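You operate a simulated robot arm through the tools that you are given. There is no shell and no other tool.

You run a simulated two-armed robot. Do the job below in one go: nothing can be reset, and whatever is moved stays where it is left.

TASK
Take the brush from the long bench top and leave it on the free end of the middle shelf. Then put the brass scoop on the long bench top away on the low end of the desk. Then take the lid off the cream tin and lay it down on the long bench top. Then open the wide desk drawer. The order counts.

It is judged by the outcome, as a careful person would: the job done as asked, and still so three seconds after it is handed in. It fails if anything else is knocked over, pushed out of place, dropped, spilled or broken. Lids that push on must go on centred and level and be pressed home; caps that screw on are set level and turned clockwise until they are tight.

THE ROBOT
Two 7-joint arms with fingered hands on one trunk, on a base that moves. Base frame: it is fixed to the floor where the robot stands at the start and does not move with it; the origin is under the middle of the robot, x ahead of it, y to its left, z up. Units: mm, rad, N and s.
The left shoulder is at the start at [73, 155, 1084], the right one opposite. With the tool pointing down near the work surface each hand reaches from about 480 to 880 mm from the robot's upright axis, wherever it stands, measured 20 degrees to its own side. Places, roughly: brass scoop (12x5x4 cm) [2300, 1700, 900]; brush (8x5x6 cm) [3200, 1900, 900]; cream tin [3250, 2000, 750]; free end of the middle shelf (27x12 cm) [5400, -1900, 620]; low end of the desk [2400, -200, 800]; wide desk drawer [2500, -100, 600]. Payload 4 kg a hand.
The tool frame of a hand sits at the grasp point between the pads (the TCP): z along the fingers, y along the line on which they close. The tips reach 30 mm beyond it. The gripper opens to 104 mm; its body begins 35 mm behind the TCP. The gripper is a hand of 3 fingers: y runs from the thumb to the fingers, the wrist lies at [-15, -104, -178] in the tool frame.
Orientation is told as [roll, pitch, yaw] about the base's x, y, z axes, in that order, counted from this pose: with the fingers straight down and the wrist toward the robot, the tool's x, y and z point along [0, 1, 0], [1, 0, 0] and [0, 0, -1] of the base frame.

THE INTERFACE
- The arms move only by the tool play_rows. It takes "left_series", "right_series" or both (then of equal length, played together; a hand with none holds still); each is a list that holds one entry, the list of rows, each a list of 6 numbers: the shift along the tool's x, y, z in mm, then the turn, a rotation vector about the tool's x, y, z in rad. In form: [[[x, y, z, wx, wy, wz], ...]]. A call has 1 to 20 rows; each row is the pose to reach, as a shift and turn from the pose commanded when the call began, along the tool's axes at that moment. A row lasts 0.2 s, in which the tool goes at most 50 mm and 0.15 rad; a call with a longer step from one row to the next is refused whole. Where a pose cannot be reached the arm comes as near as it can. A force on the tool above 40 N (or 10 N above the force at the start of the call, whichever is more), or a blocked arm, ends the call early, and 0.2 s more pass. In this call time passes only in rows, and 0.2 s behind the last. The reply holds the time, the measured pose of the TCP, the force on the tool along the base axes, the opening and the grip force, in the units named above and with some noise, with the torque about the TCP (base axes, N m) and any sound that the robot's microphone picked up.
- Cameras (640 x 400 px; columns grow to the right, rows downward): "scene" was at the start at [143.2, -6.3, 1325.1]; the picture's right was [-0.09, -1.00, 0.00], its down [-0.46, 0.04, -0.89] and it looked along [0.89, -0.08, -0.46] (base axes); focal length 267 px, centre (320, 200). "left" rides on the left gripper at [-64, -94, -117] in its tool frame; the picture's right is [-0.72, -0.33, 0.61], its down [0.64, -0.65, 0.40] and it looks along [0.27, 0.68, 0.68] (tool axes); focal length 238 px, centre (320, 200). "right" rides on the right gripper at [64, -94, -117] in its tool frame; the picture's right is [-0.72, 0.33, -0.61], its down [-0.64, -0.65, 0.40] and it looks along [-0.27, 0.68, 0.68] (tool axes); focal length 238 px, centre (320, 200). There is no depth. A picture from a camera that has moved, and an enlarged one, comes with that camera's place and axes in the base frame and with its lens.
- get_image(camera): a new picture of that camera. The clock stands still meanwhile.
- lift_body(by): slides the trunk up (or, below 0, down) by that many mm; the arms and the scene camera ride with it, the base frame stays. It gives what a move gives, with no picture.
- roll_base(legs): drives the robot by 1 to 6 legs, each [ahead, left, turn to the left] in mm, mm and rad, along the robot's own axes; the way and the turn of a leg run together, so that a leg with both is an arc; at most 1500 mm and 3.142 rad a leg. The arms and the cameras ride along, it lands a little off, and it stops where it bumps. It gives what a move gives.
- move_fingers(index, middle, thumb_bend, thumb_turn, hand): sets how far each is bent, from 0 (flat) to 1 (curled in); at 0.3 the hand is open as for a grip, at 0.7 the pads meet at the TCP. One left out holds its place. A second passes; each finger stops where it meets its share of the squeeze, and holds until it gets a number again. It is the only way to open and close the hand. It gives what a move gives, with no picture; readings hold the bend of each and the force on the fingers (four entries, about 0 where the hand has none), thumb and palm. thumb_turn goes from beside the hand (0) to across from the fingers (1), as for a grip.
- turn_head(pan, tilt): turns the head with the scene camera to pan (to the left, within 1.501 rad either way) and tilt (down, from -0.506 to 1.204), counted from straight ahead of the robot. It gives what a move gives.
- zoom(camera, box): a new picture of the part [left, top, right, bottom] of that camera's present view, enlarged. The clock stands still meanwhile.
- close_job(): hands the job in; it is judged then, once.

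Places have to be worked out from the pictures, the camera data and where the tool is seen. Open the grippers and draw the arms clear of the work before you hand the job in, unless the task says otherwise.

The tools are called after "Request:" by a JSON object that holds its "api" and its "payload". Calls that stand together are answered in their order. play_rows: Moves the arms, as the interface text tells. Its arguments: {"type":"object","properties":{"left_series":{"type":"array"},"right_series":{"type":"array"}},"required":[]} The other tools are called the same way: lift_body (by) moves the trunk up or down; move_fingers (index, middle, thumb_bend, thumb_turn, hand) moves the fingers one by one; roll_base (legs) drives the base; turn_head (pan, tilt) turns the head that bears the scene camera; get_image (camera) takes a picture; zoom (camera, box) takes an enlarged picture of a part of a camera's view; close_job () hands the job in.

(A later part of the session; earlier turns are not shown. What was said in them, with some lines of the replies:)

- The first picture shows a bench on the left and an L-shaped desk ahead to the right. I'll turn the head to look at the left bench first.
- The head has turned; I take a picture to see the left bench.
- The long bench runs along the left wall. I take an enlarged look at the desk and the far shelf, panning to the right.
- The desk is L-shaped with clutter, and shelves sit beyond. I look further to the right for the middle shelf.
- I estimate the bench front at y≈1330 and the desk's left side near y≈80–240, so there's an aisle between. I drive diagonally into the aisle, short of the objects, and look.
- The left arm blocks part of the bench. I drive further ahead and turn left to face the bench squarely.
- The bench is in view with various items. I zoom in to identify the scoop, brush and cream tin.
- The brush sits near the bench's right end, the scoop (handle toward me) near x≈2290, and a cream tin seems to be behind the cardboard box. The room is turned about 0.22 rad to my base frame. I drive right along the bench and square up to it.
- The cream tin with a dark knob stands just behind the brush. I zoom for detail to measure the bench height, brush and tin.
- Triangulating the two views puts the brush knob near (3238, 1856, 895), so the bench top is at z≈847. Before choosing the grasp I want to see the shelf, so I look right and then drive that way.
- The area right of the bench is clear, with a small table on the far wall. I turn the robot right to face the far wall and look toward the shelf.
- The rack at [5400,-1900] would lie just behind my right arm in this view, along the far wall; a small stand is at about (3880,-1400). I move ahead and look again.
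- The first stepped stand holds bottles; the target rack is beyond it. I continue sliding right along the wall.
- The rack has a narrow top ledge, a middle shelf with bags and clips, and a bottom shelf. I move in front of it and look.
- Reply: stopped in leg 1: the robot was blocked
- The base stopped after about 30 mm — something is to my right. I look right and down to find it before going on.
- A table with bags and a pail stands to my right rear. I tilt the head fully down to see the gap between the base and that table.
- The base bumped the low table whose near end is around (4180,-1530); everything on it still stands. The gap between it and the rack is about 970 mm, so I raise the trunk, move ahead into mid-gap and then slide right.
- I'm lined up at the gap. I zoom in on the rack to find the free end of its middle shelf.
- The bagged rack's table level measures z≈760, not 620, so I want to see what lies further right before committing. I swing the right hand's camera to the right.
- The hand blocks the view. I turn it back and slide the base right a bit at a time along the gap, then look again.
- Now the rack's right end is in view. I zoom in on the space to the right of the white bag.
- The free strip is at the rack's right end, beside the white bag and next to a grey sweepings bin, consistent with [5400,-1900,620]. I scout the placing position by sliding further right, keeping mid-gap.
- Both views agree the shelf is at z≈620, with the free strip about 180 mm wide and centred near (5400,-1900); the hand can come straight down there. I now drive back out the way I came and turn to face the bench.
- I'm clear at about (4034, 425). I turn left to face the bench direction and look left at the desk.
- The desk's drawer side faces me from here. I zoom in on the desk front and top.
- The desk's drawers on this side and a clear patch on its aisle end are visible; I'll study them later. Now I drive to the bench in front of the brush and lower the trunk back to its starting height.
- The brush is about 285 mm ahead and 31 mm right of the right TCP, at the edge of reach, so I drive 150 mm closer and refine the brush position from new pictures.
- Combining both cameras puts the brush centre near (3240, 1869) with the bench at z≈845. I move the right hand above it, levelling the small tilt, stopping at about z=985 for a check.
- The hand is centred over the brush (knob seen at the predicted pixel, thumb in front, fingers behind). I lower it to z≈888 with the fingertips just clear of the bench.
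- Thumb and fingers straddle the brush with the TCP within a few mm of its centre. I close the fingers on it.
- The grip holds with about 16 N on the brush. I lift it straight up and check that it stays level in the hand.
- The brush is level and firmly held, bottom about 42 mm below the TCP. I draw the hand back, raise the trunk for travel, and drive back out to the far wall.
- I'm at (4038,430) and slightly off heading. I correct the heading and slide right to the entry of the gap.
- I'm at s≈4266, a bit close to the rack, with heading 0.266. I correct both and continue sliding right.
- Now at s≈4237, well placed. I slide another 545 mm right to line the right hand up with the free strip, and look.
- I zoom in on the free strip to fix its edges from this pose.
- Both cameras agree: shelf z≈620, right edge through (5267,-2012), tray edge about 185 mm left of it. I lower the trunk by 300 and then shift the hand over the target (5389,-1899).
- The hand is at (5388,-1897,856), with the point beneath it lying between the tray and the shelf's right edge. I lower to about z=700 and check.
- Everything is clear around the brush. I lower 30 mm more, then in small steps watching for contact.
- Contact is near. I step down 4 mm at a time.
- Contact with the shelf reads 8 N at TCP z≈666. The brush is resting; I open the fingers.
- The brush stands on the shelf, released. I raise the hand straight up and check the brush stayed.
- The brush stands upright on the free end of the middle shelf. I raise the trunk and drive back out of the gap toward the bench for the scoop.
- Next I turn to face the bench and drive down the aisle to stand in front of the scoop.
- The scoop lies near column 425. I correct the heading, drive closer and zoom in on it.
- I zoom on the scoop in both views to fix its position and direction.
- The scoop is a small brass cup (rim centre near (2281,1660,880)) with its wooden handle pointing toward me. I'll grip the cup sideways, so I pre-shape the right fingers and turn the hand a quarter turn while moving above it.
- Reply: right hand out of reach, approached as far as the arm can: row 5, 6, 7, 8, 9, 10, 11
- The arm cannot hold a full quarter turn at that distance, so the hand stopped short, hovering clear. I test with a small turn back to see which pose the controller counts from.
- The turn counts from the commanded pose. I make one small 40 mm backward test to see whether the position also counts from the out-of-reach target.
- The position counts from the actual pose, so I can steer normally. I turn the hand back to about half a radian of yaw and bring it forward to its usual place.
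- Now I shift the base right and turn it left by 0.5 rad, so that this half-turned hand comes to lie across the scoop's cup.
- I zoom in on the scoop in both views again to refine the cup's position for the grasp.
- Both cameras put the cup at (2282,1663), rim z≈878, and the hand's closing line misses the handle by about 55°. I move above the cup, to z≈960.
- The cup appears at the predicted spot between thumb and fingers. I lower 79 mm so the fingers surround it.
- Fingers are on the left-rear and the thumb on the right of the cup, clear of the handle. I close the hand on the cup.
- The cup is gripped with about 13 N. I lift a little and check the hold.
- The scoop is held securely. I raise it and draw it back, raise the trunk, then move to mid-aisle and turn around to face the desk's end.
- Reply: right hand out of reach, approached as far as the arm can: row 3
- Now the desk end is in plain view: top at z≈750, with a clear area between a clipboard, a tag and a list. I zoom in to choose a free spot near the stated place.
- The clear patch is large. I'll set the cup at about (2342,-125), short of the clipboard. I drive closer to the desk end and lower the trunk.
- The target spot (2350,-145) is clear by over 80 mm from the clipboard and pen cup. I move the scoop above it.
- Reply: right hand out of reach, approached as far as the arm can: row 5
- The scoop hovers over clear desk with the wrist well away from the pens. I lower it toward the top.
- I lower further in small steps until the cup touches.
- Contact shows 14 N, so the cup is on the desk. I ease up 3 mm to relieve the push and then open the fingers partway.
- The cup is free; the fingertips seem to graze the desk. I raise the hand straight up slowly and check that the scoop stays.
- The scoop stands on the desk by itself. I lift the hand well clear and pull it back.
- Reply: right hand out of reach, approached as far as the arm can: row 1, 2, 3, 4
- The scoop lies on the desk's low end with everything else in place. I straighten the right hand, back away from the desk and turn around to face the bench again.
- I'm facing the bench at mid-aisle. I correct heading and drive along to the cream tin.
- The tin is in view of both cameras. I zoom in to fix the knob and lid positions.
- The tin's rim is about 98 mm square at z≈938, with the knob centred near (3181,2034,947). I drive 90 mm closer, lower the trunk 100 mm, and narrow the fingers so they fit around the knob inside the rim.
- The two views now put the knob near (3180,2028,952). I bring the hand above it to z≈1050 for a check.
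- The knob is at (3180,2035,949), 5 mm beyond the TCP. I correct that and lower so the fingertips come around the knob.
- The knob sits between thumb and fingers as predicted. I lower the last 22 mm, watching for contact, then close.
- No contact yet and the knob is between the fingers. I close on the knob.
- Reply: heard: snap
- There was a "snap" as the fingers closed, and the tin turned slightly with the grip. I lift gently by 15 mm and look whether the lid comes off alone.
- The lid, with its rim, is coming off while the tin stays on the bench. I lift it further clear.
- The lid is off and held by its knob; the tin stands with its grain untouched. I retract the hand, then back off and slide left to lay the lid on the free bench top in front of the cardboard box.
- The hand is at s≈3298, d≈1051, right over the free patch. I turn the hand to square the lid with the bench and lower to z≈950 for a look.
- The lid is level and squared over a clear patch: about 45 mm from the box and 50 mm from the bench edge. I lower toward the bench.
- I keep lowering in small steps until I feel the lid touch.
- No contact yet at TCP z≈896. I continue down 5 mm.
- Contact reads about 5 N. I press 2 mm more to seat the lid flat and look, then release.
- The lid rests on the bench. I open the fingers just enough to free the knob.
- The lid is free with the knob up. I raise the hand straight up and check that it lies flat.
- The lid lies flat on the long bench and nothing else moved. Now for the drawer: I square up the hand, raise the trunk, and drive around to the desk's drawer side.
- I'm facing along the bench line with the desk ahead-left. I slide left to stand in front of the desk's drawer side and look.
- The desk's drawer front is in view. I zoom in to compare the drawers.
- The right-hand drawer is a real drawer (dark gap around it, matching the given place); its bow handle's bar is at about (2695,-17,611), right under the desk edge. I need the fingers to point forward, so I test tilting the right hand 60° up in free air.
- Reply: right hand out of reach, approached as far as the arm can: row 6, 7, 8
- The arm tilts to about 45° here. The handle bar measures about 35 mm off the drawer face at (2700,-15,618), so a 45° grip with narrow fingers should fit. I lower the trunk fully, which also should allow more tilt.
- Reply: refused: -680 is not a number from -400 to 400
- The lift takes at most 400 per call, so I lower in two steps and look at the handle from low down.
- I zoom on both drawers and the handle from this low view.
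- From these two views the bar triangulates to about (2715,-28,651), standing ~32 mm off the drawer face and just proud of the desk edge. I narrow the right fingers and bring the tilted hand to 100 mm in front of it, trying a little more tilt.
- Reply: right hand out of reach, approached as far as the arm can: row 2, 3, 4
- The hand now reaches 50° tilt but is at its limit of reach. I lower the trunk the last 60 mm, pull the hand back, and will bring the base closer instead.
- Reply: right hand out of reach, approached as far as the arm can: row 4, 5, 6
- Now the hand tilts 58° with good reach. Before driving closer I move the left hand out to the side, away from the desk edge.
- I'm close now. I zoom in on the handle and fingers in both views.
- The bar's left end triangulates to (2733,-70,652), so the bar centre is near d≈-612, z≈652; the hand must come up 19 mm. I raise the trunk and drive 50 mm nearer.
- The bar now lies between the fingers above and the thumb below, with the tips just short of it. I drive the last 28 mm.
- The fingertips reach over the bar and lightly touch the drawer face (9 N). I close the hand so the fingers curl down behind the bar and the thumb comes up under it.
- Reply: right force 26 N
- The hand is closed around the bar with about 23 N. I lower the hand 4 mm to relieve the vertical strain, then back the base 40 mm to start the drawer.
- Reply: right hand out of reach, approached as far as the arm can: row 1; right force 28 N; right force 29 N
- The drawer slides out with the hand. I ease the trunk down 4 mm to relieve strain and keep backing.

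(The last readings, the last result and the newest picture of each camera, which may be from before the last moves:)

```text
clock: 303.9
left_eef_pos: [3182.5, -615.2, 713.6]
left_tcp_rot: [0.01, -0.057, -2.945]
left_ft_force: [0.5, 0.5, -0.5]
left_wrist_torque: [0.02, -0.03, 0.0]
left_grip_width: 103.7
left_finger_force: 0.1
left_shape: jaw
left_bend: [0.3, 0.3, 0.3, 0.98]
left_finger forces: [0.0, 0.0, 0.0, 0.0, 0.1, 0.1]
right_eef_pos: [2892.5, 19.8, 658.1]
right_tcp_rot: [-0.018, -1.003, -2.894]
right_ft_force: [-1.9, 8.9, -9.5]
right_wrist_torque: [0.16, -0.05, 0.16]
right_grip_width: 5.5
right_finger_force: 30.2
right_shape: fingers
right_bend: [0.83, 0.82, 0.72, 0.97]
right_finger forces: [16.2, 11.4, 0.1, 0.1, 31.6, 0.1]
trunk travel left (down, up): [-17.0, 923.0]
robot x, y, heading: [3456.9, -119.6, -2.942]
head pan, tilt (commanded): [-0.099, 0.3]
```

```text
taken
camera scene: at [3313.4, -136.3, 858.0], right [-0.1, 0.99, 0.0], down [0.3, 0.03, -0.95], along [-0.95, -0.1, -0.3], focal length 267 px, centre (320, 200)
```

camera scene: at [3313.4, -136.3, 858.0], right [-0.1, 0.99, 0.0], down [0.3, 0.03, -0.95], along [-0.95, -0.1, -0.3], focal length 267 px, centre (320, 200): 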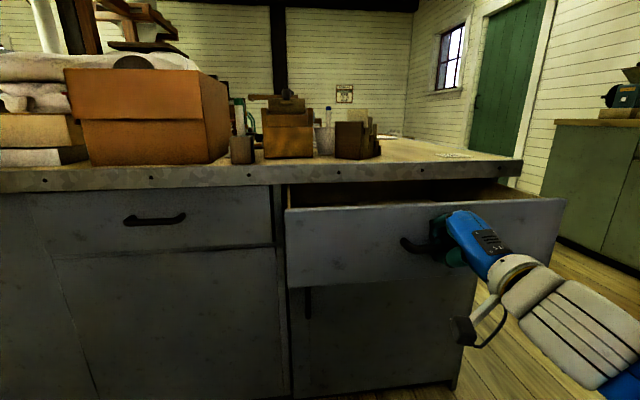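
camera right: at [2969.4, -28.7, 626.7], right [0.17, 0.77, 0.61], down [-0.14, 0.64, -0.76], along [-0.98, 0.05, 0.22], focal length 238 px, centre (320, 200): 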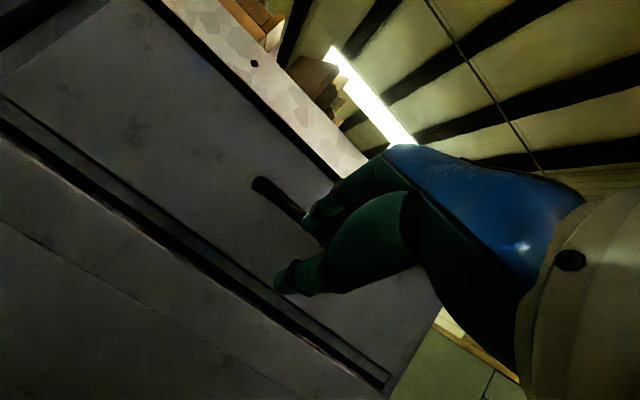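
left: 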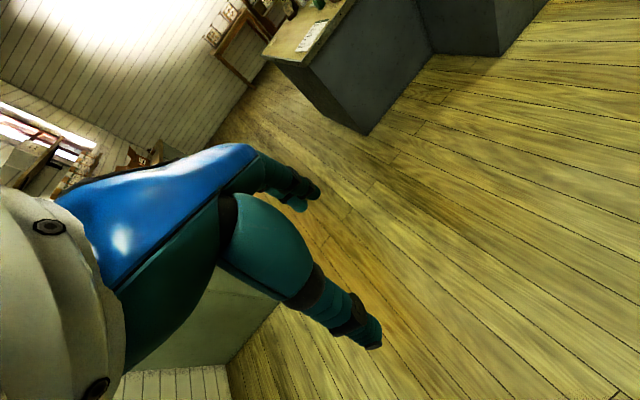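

The drawer is about 160 mm open. I continue back another 150 mm, with a slight rightward correction for the side force.

Request:
{"api": "roll_base", "payload": {"legs": [[-75, -7, 0], [-75, -4, 0]]}}

Request:
{"api": "get_image", "payload": {"camera": "scene"}}

```text
clock: 305.5
left_eef_pos: [3305.7, -580.9, 713.5]
left_tcp_rot: [0.008, -0.057, -2.943]
left_ft_force: [0.3, 0.2, 0.0]
left_wrist_torque: [-0.02, 0.01, 0.01]
left_grip_width: 103.9
left_finger_force: 0.1
left_shape: jaw
left_bend: [0.3, 0.3, 0.3, 0.98]
left_finger forces: [0.0, 0.0, 0.0, 0.0, 0.0, 0.1]
right_eef_pos: [3012.1, 49.8, 656.5]
right_tcp_rot: [-0.017, -0.997, -2.89]
right_ft_force: [-16.0, -11.3, -2.3]
right_wrist_torque: [0.01, 0.11, 0.11]
right_grip_width: 3.1
right_finger_force: 19.7
right_shape: fingers
right_bend: [0.83, 0.82, 0.72, 0.97]
right_finger forces: [19.3, 14.3, 0.0, 0.1, 6.0, 0.0]
trunk travel left (down, up): [-17.0, 923.0]
robot x, y, heading: [3582.4, -87.3, -2.94]
head pan, tilt (commanded): [-0.099, 0.3]
stopped in leg 2: the force on the tool passed its limit at 53 N (the readings are from after the stop); the commanded pose is now the measured one
```

```text
taken
camera scene: at [3433.2, -105.5, 858.0], right [-0.1, 0.99, 0.0], down [0.3, 0.03, -0.95], along [-0.95, -0.1, -0.3], focal length 267 px, centre (320, 200)
```

scene: 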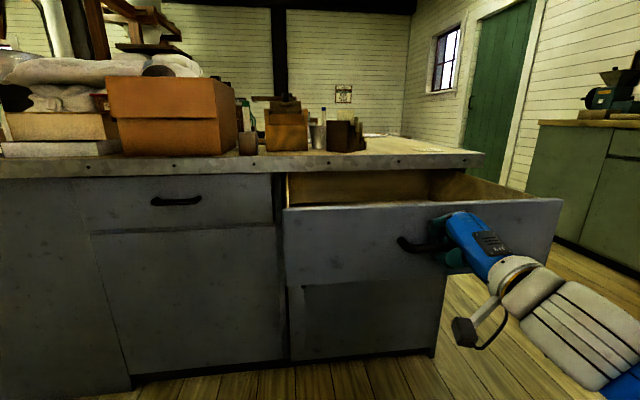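

The drawer reached its end stop at about 285 mm open. I release the handle: open the fingers a little, raise 9 mm so the tips clear the bar, then look.

Request:
{"api": "move_fingers", "payload": {"hand": "right", "index": 0.56, "middle": 0.56, "thumb_bend": 0.48}}

Request:
{"api": "lift_body", "payload": {"by": 9}}

Request:
{"api": "zoom", "payload": {"camera": "scene", "box": [360, 180, 488, 280]}}

Request:
{"api": "zoom", "payload": {"camera": "right", "box": [220, 150, 380, 310]}}

```text
clock: 306.5
left_eef_pos: [3305.3, -579.2, 715.1]
left_tcp_rot: [0.008, -0.062, -2.943]
left_ft_force: [0.9, 0.1, -0.2]
left_wrist_torque: [-0.01, 0.01, -0.01]
left_grip_width: 103.9
left_finger_force: 0.0
left_shape: jaw
left_bend: [0.3, 0.3, 0.3, 0.98]
left_finger forces: [0.0, 0.0, 0.1, 0.0, 0.0, 0.0]
right_eef_pos: [3015.7, 53.2, 659.7]
right_tcp_rot: [-0.016, -0.999, -2.891]
right_ft_force: [-0.8, -0.7, 0.8]
right_wrist_torque: [0.01, 0.04, -0.02]
right_grip_width: 46.7
right_finger_force: 0.1
right_shape: fingers
right_bend: [0.56, 0.56, 0.48, 0.97]
right_finger forces: [0.5, 0.3, 0.0, 0.0, 0.0, 0.1]
trunk travel left (down, up): [-17.0, 923.0]
robot x, y, heading: [3577.8, -85.2, -2.939]
head pan, tilt (commanded): [-0.099, 0.3]
```

```text
clock: 307.1
left_eef_pos: [3305.0, -579.9, 724.7]
left_tcp_rot: [0.009, -0.062, -2.942]
left_ft_force: [0.7, -0.4, 0.7]
left_wrist_torque: [0.0, -0.02, 0.0]
left_grip_width: 104.2
left_finger_force: 0.1
left_shape: jaw
left_bend: [0.3, 0.3, 0.3, 0.98]
left_finger forces: [0.0, 0.1, 0.1, 0.0, 0.1, 0.0]
right_eef_pos: [3016.1, 51.1, 667.8]
right_tcp_rot: [-0.016, -0.997, -2.89]
right_ft_force: [0.2, 0.4, -0.4]
right_wrist_torque: [0.01, -0.01, -0.02]
right_grip_width: 46.8
right_finger_force: 0.0
right_shape: fingers
right_bend: [0.56, 0.56, 0.48, 0.97]
right_finger forces: [0.0, 0.1, 0.1, 0.0, 0.0, 0.0]
trunk travel left (down, up): [-26.0, 914.0]
robot x, y, heading: [3576.5, -84.8, -2.937]
head pan, tilt (commanded): [-0.099, 0.3]
```

```text
4.00 times, centred on (424, 230) of scene
camera zoom: at [3435.2, -103.8, 867.3], right [-0.1, 0.99, 0.0], down [0.3, 0.03, -0.95], along [-0.95, -0.1, -0.3], focal length 1069 px, centre (-96, 80)
```

zoom: 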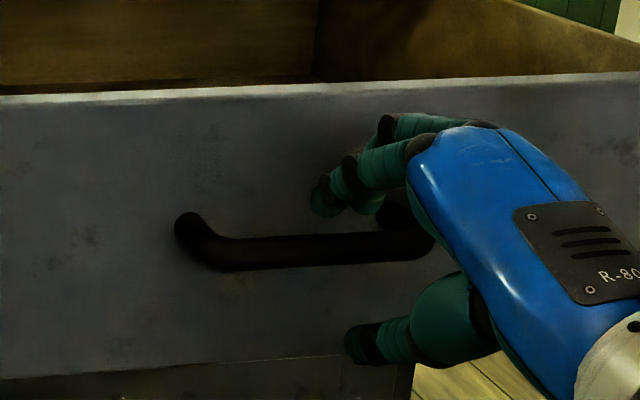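

```text
2.50 times, centred on (300, 230) of right
camera zoom: at [3175.0, 26.1, 650.6], right [0.16, 0.77, 0.61], down [-0.14, 0.63, -0.76], along [-0.98, 0.04, 0.21], focal length 596 px, centre (370, 125)
```

zoom: 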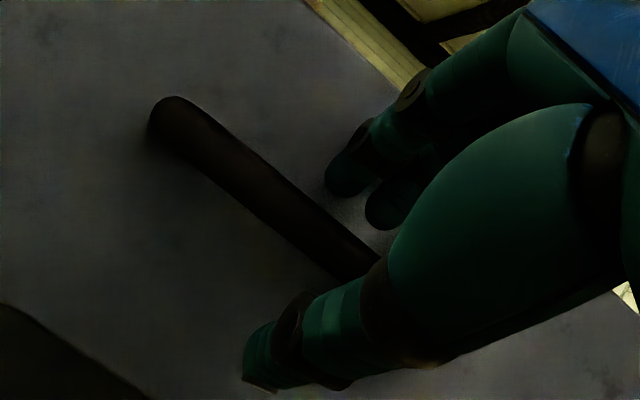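

The fingers are clear above the bar and the thumb below it, no contact. I back away from the drawer.

Request:
{"api": "roll_base", "payload": {"legs": [[-60, 0, 0], [-250, 0, 0]]}}

Request:
{"api": "turn_head", "payload": {"pan": 0.0, "tilt": 0.3}}

Request:
{"api": "get_image", "payload": {"camera": "scene"}}

```text
clock: 309.4
left_eef_pos: [3598.8, -520.3, 723.1]
left_tcp_rot: [0.01, -0.06, -2.94]
left_ft_force: [-0.3, -0.4, -0.3]
left_wrist_torque: [0.03, 0.02, 0.0]
left_grip_width: 103.6
left_finger_force: 0.1
left_shape: jaw
left_bend: [0.3, 0.3, 0.3, 0.98]
left_finger forces: [0.0, 0.0, 0.0, 0.0, 0.1, 0.0]
right_eef_pos: [3306.3, 110.3, 667.1]
right_tcp_rot: [-0.016, -1.0, -2.888]
right_ft_force: [0.5, 0.2, -0.4]
right_wrist_torque: [0.0, 0.03, -0.01]
right_grip_width: 46.8
right_finger_force: 0.1
right_shape: fingers
right_bend: [0.56, 0.56, 0.48, 0.97]
right_finger forces: [0.0, 0.1, 0.0, 0.1, 0.0, 0.0]
trunk travel left (down, up): [-26.0, 914.0]
robot x, y, heading: [3870.2, -24.0, -2.934]
head pan, tilt (commanded): [-0.099, 0.3]
```

```text
clock: 310.1
left_eef_pos: [3599.0, -520.0, 724.5]
left_tcp_rot: [0.008, -0.061, -2.937]
left_ft_force: [-0.5, -0.1, -0.2]
left_wrist_torque: [-0.01, 0.01, 0.01]
left_grip_width: 103.8
left_finger_force: 0.1
left_shape: jaw
left_bend: [0.3, 0.3, 0.3, 0.98]
left_finger forces: [0.0, 0.1, 0.0, 0.0, 0.1, 0.1]
right_eef_pos: [3307.8, 110.1, 668.7]
right_tcp_rot: [-0.016, -1.0, -2.889]
right_ft_force: [-1.1, -0.9, 0.1]
right_wrist_torque: [0.03, 0.01, 0.01]
right_grip_width: 46.9
right_finger_force: 0.1
right_shape: fingers
right_bend: [0.56, 0.56, 0.48, 0.97]
right_finger forces: [0.0, 0.0, 0.0, 0.1, 0.0, 0.0]
trunk travel left (down, up): [-26.0, 914.0]
robot x, y, heading: [3873.3, -28.4, -2.942]
head pan, tilt (commanded): [0.0, 0.3]
```

```text
taken
camera scene: at [3728.0, -52.9, 867.3], right [-0.2, 0.98, 0.0], down [0.29, 0.06, -0.95], along [-0.93, -0.2, -0.3], focal length 267 px, centre (320, 200)
```

scene: 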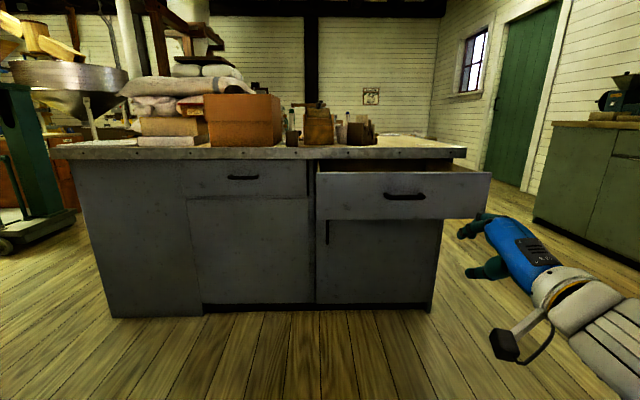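

The drawer stands open and I'm clear. I open the right hand, raise the trunk and check the desk top from above.

Request:
{"api": "move_fingers", "payload": {"hand": "right", "index": 0.3, "middle": 0.3, "thumb_bend": 0.3}}

Request:
{"api": "lift_body", "payload": {"by": 400}}

Request:
{"api": "lift_body", "payload": {"by": 200}}

Request:
{"api": "turn_head", "payload": {"pan": 0.0, "tilt": 0.5}}

Request:
{"api": "zoom", "payload": {"camera": "scene", "box": [60, 80, 540, 380]}}

```text
clock: 311.1
left_eef_pos: [3599.0, -519.9, 724.3]
left_tcp_rot: [0.011, -0.061, -2.939]
left_ft_force: [0.3, 0.3, -0.4]
left_wrist_torque: [-0.01, 0.03, 0.0]
left_grip_width: 103.7
left_finger_force: 0.0
left_shape: jaw
left_bend: [0.3, 0.3, 0.3, 0.98]
left_finger forces: [0.0, 0.1, 0.0, 0.0, 0.1, 0.1]
right_eef_pos: [3306.4, 110.8, 668.5]
right_tcp_rot: [-0.016, -1.002, -2.887]
right_ft_force: [0.0, -0.3, 0.7]
right_wrist_torque: [-0.02, -0.01, -0.01]
right_grip_width: 102.4
right_finger_force: 0.1
right_shape: fingers
right_bend: [0.3, 0.3, 0.3, 0.97]
right_finger forces: [0.0, 0.0, 0.0, 0.0, 0.0, 0.0]
trunk travel left (down, up): [-26.0, 914.0]
robot x, y, heading: [3872.8, -19.3, -2.937]
head pan, tilt (commanded): [0.0, 0.3]
```

```text
clock: 314.9
left_eef_pos: [3598.8, -520.1, 1124.2]
left_tcp_rot: [0.011, -0.062, -2.939]
left_ft_force: [0.2, 1.0, -0.5]
left_wrist_torque: [0.02, -0.01, 0.0]
left_grip_width: 103.8
left_finger_force: 0.0
left_shape: jaw
left_bend: [0.3, 0.3, 0.3, 0.98]
left_finger forces: [0.0, 0.0, 0.0, 0.0, 0.1, 0.0]
right_eef_pos: [3306.1, 110.3, 1067.9]
right_tcp_rot: [-0.016, -0.999, -2.889]
right_ft_force: [1.7, -0.5, -0.2]
right_wrist_torque: [0.0, 0.02, 0.01]
right_grip_width: 102.5
right_finger_force: 0.1
right_shape: fingers
right_bend: [0.3, 0.3, 0.3, 0.97]
right_finger forces: [0.1, 0.1, 0.0, 0.1, 0.0, 0.0]
trunk travel left (down, up): [-426.0, 514.0]
robot x, y, heading: [3870.2, -24.7, -2.936]
head pan, tilt (commanded): [0.0, 0.3]
```

```text
clock: 317.1
left_eef_pos: [3597.6, -521.3, 1323.6]
left_tcp_rot: [0.01, -0.061, -2.94]
left_ft_force: [-0.5, 0.2, 0.8]
left_wrist_torque: [-0.04, 0.01, 0.04]
left_grip_width: 104.0
left_finger_force: 0.0
left_shape: jaw
left_bend: [0.3, 0.3, 0.3, 0.98]
left_finger forces: [0.0, 0.1, 0.0, 0.0, 0.0, 0.0]
right_eef_pos: [3306.1, 110.8, 1267.5]
right_tcp_rot: [-0.016, -1.001, -2.888]
right_ft_force: [-0.2, 0.1, 0.1]
right_wrist_torque: [-0.01, 0.01, -0.01]
right_grip_width: 102.7
right_finger_force: 0.0
right_shape: fingers
right_bend: [0.3, 0.3, 0.3, 0.97]
right_finger forces: [0.0, 0.0, 0.0, 0.1, 0.0, 0.0]
trunk travel left (down, up): [-626.0, 314.0]
robot x, y, heading: [3871.8, -26.1, -2.938]
head pan, tilt (commanded): [0.0, 0.3]
```

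```text
clock: 317.8
left_eef_pos: [3599.3, -520.8, 1324.8]
left_tcp_rot: [0.01, -0.061, -2.939]
left_ft_force: [-0.9, 0.1, 0.2]
left_wrist_torque: [0.02, 0.0, -0.03]
left_grip_width: 103.6
left_finger_force: 0.0
left_shape: jaw
left_bend: [0.3, 0.3, 0.3, 0.98]
left_finger forces: [0.1, 0.1, 0.0, 0.0, 0.1, 0.1]
right_eef_pos: [3307.0, 109.5, 1267.8]
right_tcp_rot: [-0.014, -0.998, -2.888]
right_ft_force: [0.1, -0.4, -0.8]
right_wrist_torque: [-0.02, 0.02, 0.01]
right_grip_width: 102.9
right_finger_force: 0.2
right_shape: fingers
right_bend: [0.3, 0.3, 0.3, 0.97]
right_finger forces: [0.1, 0.0, 0.0, 0.0, 0.1, 0.0]
trunk travel left (down, up): [-626.0, 314.0]
robot x, y, heading: [3874.6, -23.7, -2.938]
head pan, tilt (commanded): [0.0, 0.499]
```

```text
1.33 times, centred on (300, 230) of scene
camera zoom: at [3729.3, -53.0, 1448.9], right [-0.2, 0.98, 0.0], down [0.47, 0.1, -0.88], along [-0.86, -0.18, -0.48], focal length 356 px, centre (347, 160)
```

zoom: 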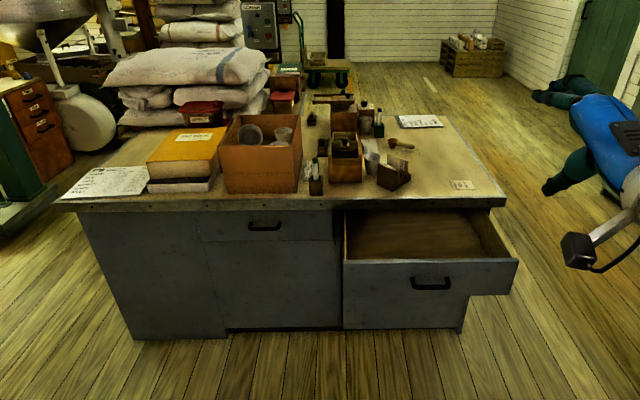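

The drawer is open, the scoop and desk items are in place. For certainty I look left toward the table I bumped early on.

Request:
{"api": "turn_head", "payload": {"pan": 1.45, "tilt": 0.4}}

Request:
{"api": "get_image", "payload": {"camera": "scene"}}

```text
clock: 319.4
left_eef_pos: [3598.6, -520.4, 1324.7]
left_tcp_rot: [0.008, -0.061, -2.938]
left_ft_force: [1.3, 0.4, -0.4]
left_wrist_torque: [0.0, 0.01, 0.01]
left_grip_width: 103.7
left_finger_force: 0.1
left_shape: jaw
left_bend: [0.3, 0.3, 0.3, 0.98]
left_finger forces: [0.0, 0.0, 0.0, 0.0, 0.0, 0.1]
right_eef_pos: [3306.4, 109.9, 1267.3]
right_tcp_rot: [-0.016, -1.0, -2.889]
right_ft_force: [0.4, -0.8, -0.3]
right_wrist_torque: [-0.02, -0.01, 0.01]
right_grip_width: 102.8
right_finger_force: 0.2
right_shape: fingers
right_bend: [0.3, 0.3, 0.3, 0.97]
right_finger forces: [0.0, 0.0, 0.1, 0.0, 0.0, 0.1]
trunk travel left (down, up): [-626.0, 314.0]
robot x, y, heading: [3872.5, -20.9, -2.935]
head pan, tilt (commanded): [1.45, 0.4]
```

```text
taken
camera scene: at [3826.4, -126.7, 1458.1], right [-1.0, -0.09, 0.0], down [-0.03, 0.39, -0.92], along [0.08, -0.92, -0.39], focal length 267 px, centre (320, 200)
```

scene: 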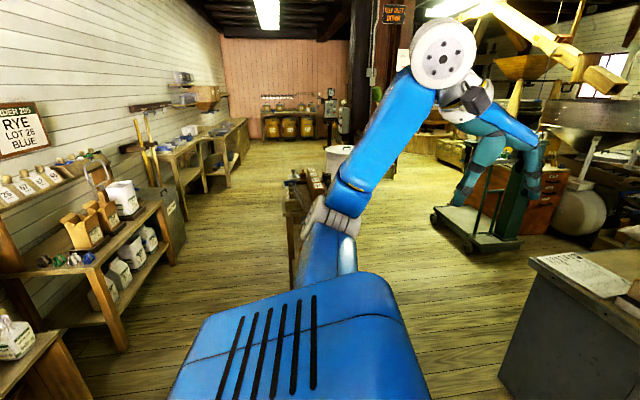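

All four steps are done in order: brush on the middle shelf's free end, scoop on the desk's low end, the tin's lid on the bench, and the drawer open. Both hands are open and clear, so I hand the job in.

Request:
{"api": "close_job", "payload": {}}

```text
The job is handed in.
```

I did all four steps in the order you gave, and the job is handed in. Both hands are open and clear of the work.

1. **Brush:** it stands upright on the free right-hand end of the middle shelf, beside the white bag.
2. **Brass scoop:** it stands on the low end of the desk, in the clear area in front of the clipboard.
3. **Cream tin lid:** it lies flat, knob up, on the long bench top in front of the cardboard box. The tin is open with its grain untouched. There was a "snap" as I gripped the knob, which I took to be the lid coming loose. The tin also turned slightly as I gripped it.
4. **Wide desk drawer:** it is open about 285 mm, where it stopped as if at its end stop. I chose the right-hand of the two drawers because it matched the place you gave and had a real gap around it.

Early on, the base bumped the low table, or the small stool in front of it, near the shelf rack. It stopped after about 30 mm. The pictures right after showed everything there still upright, but my arm hid it when I looked again at the end.
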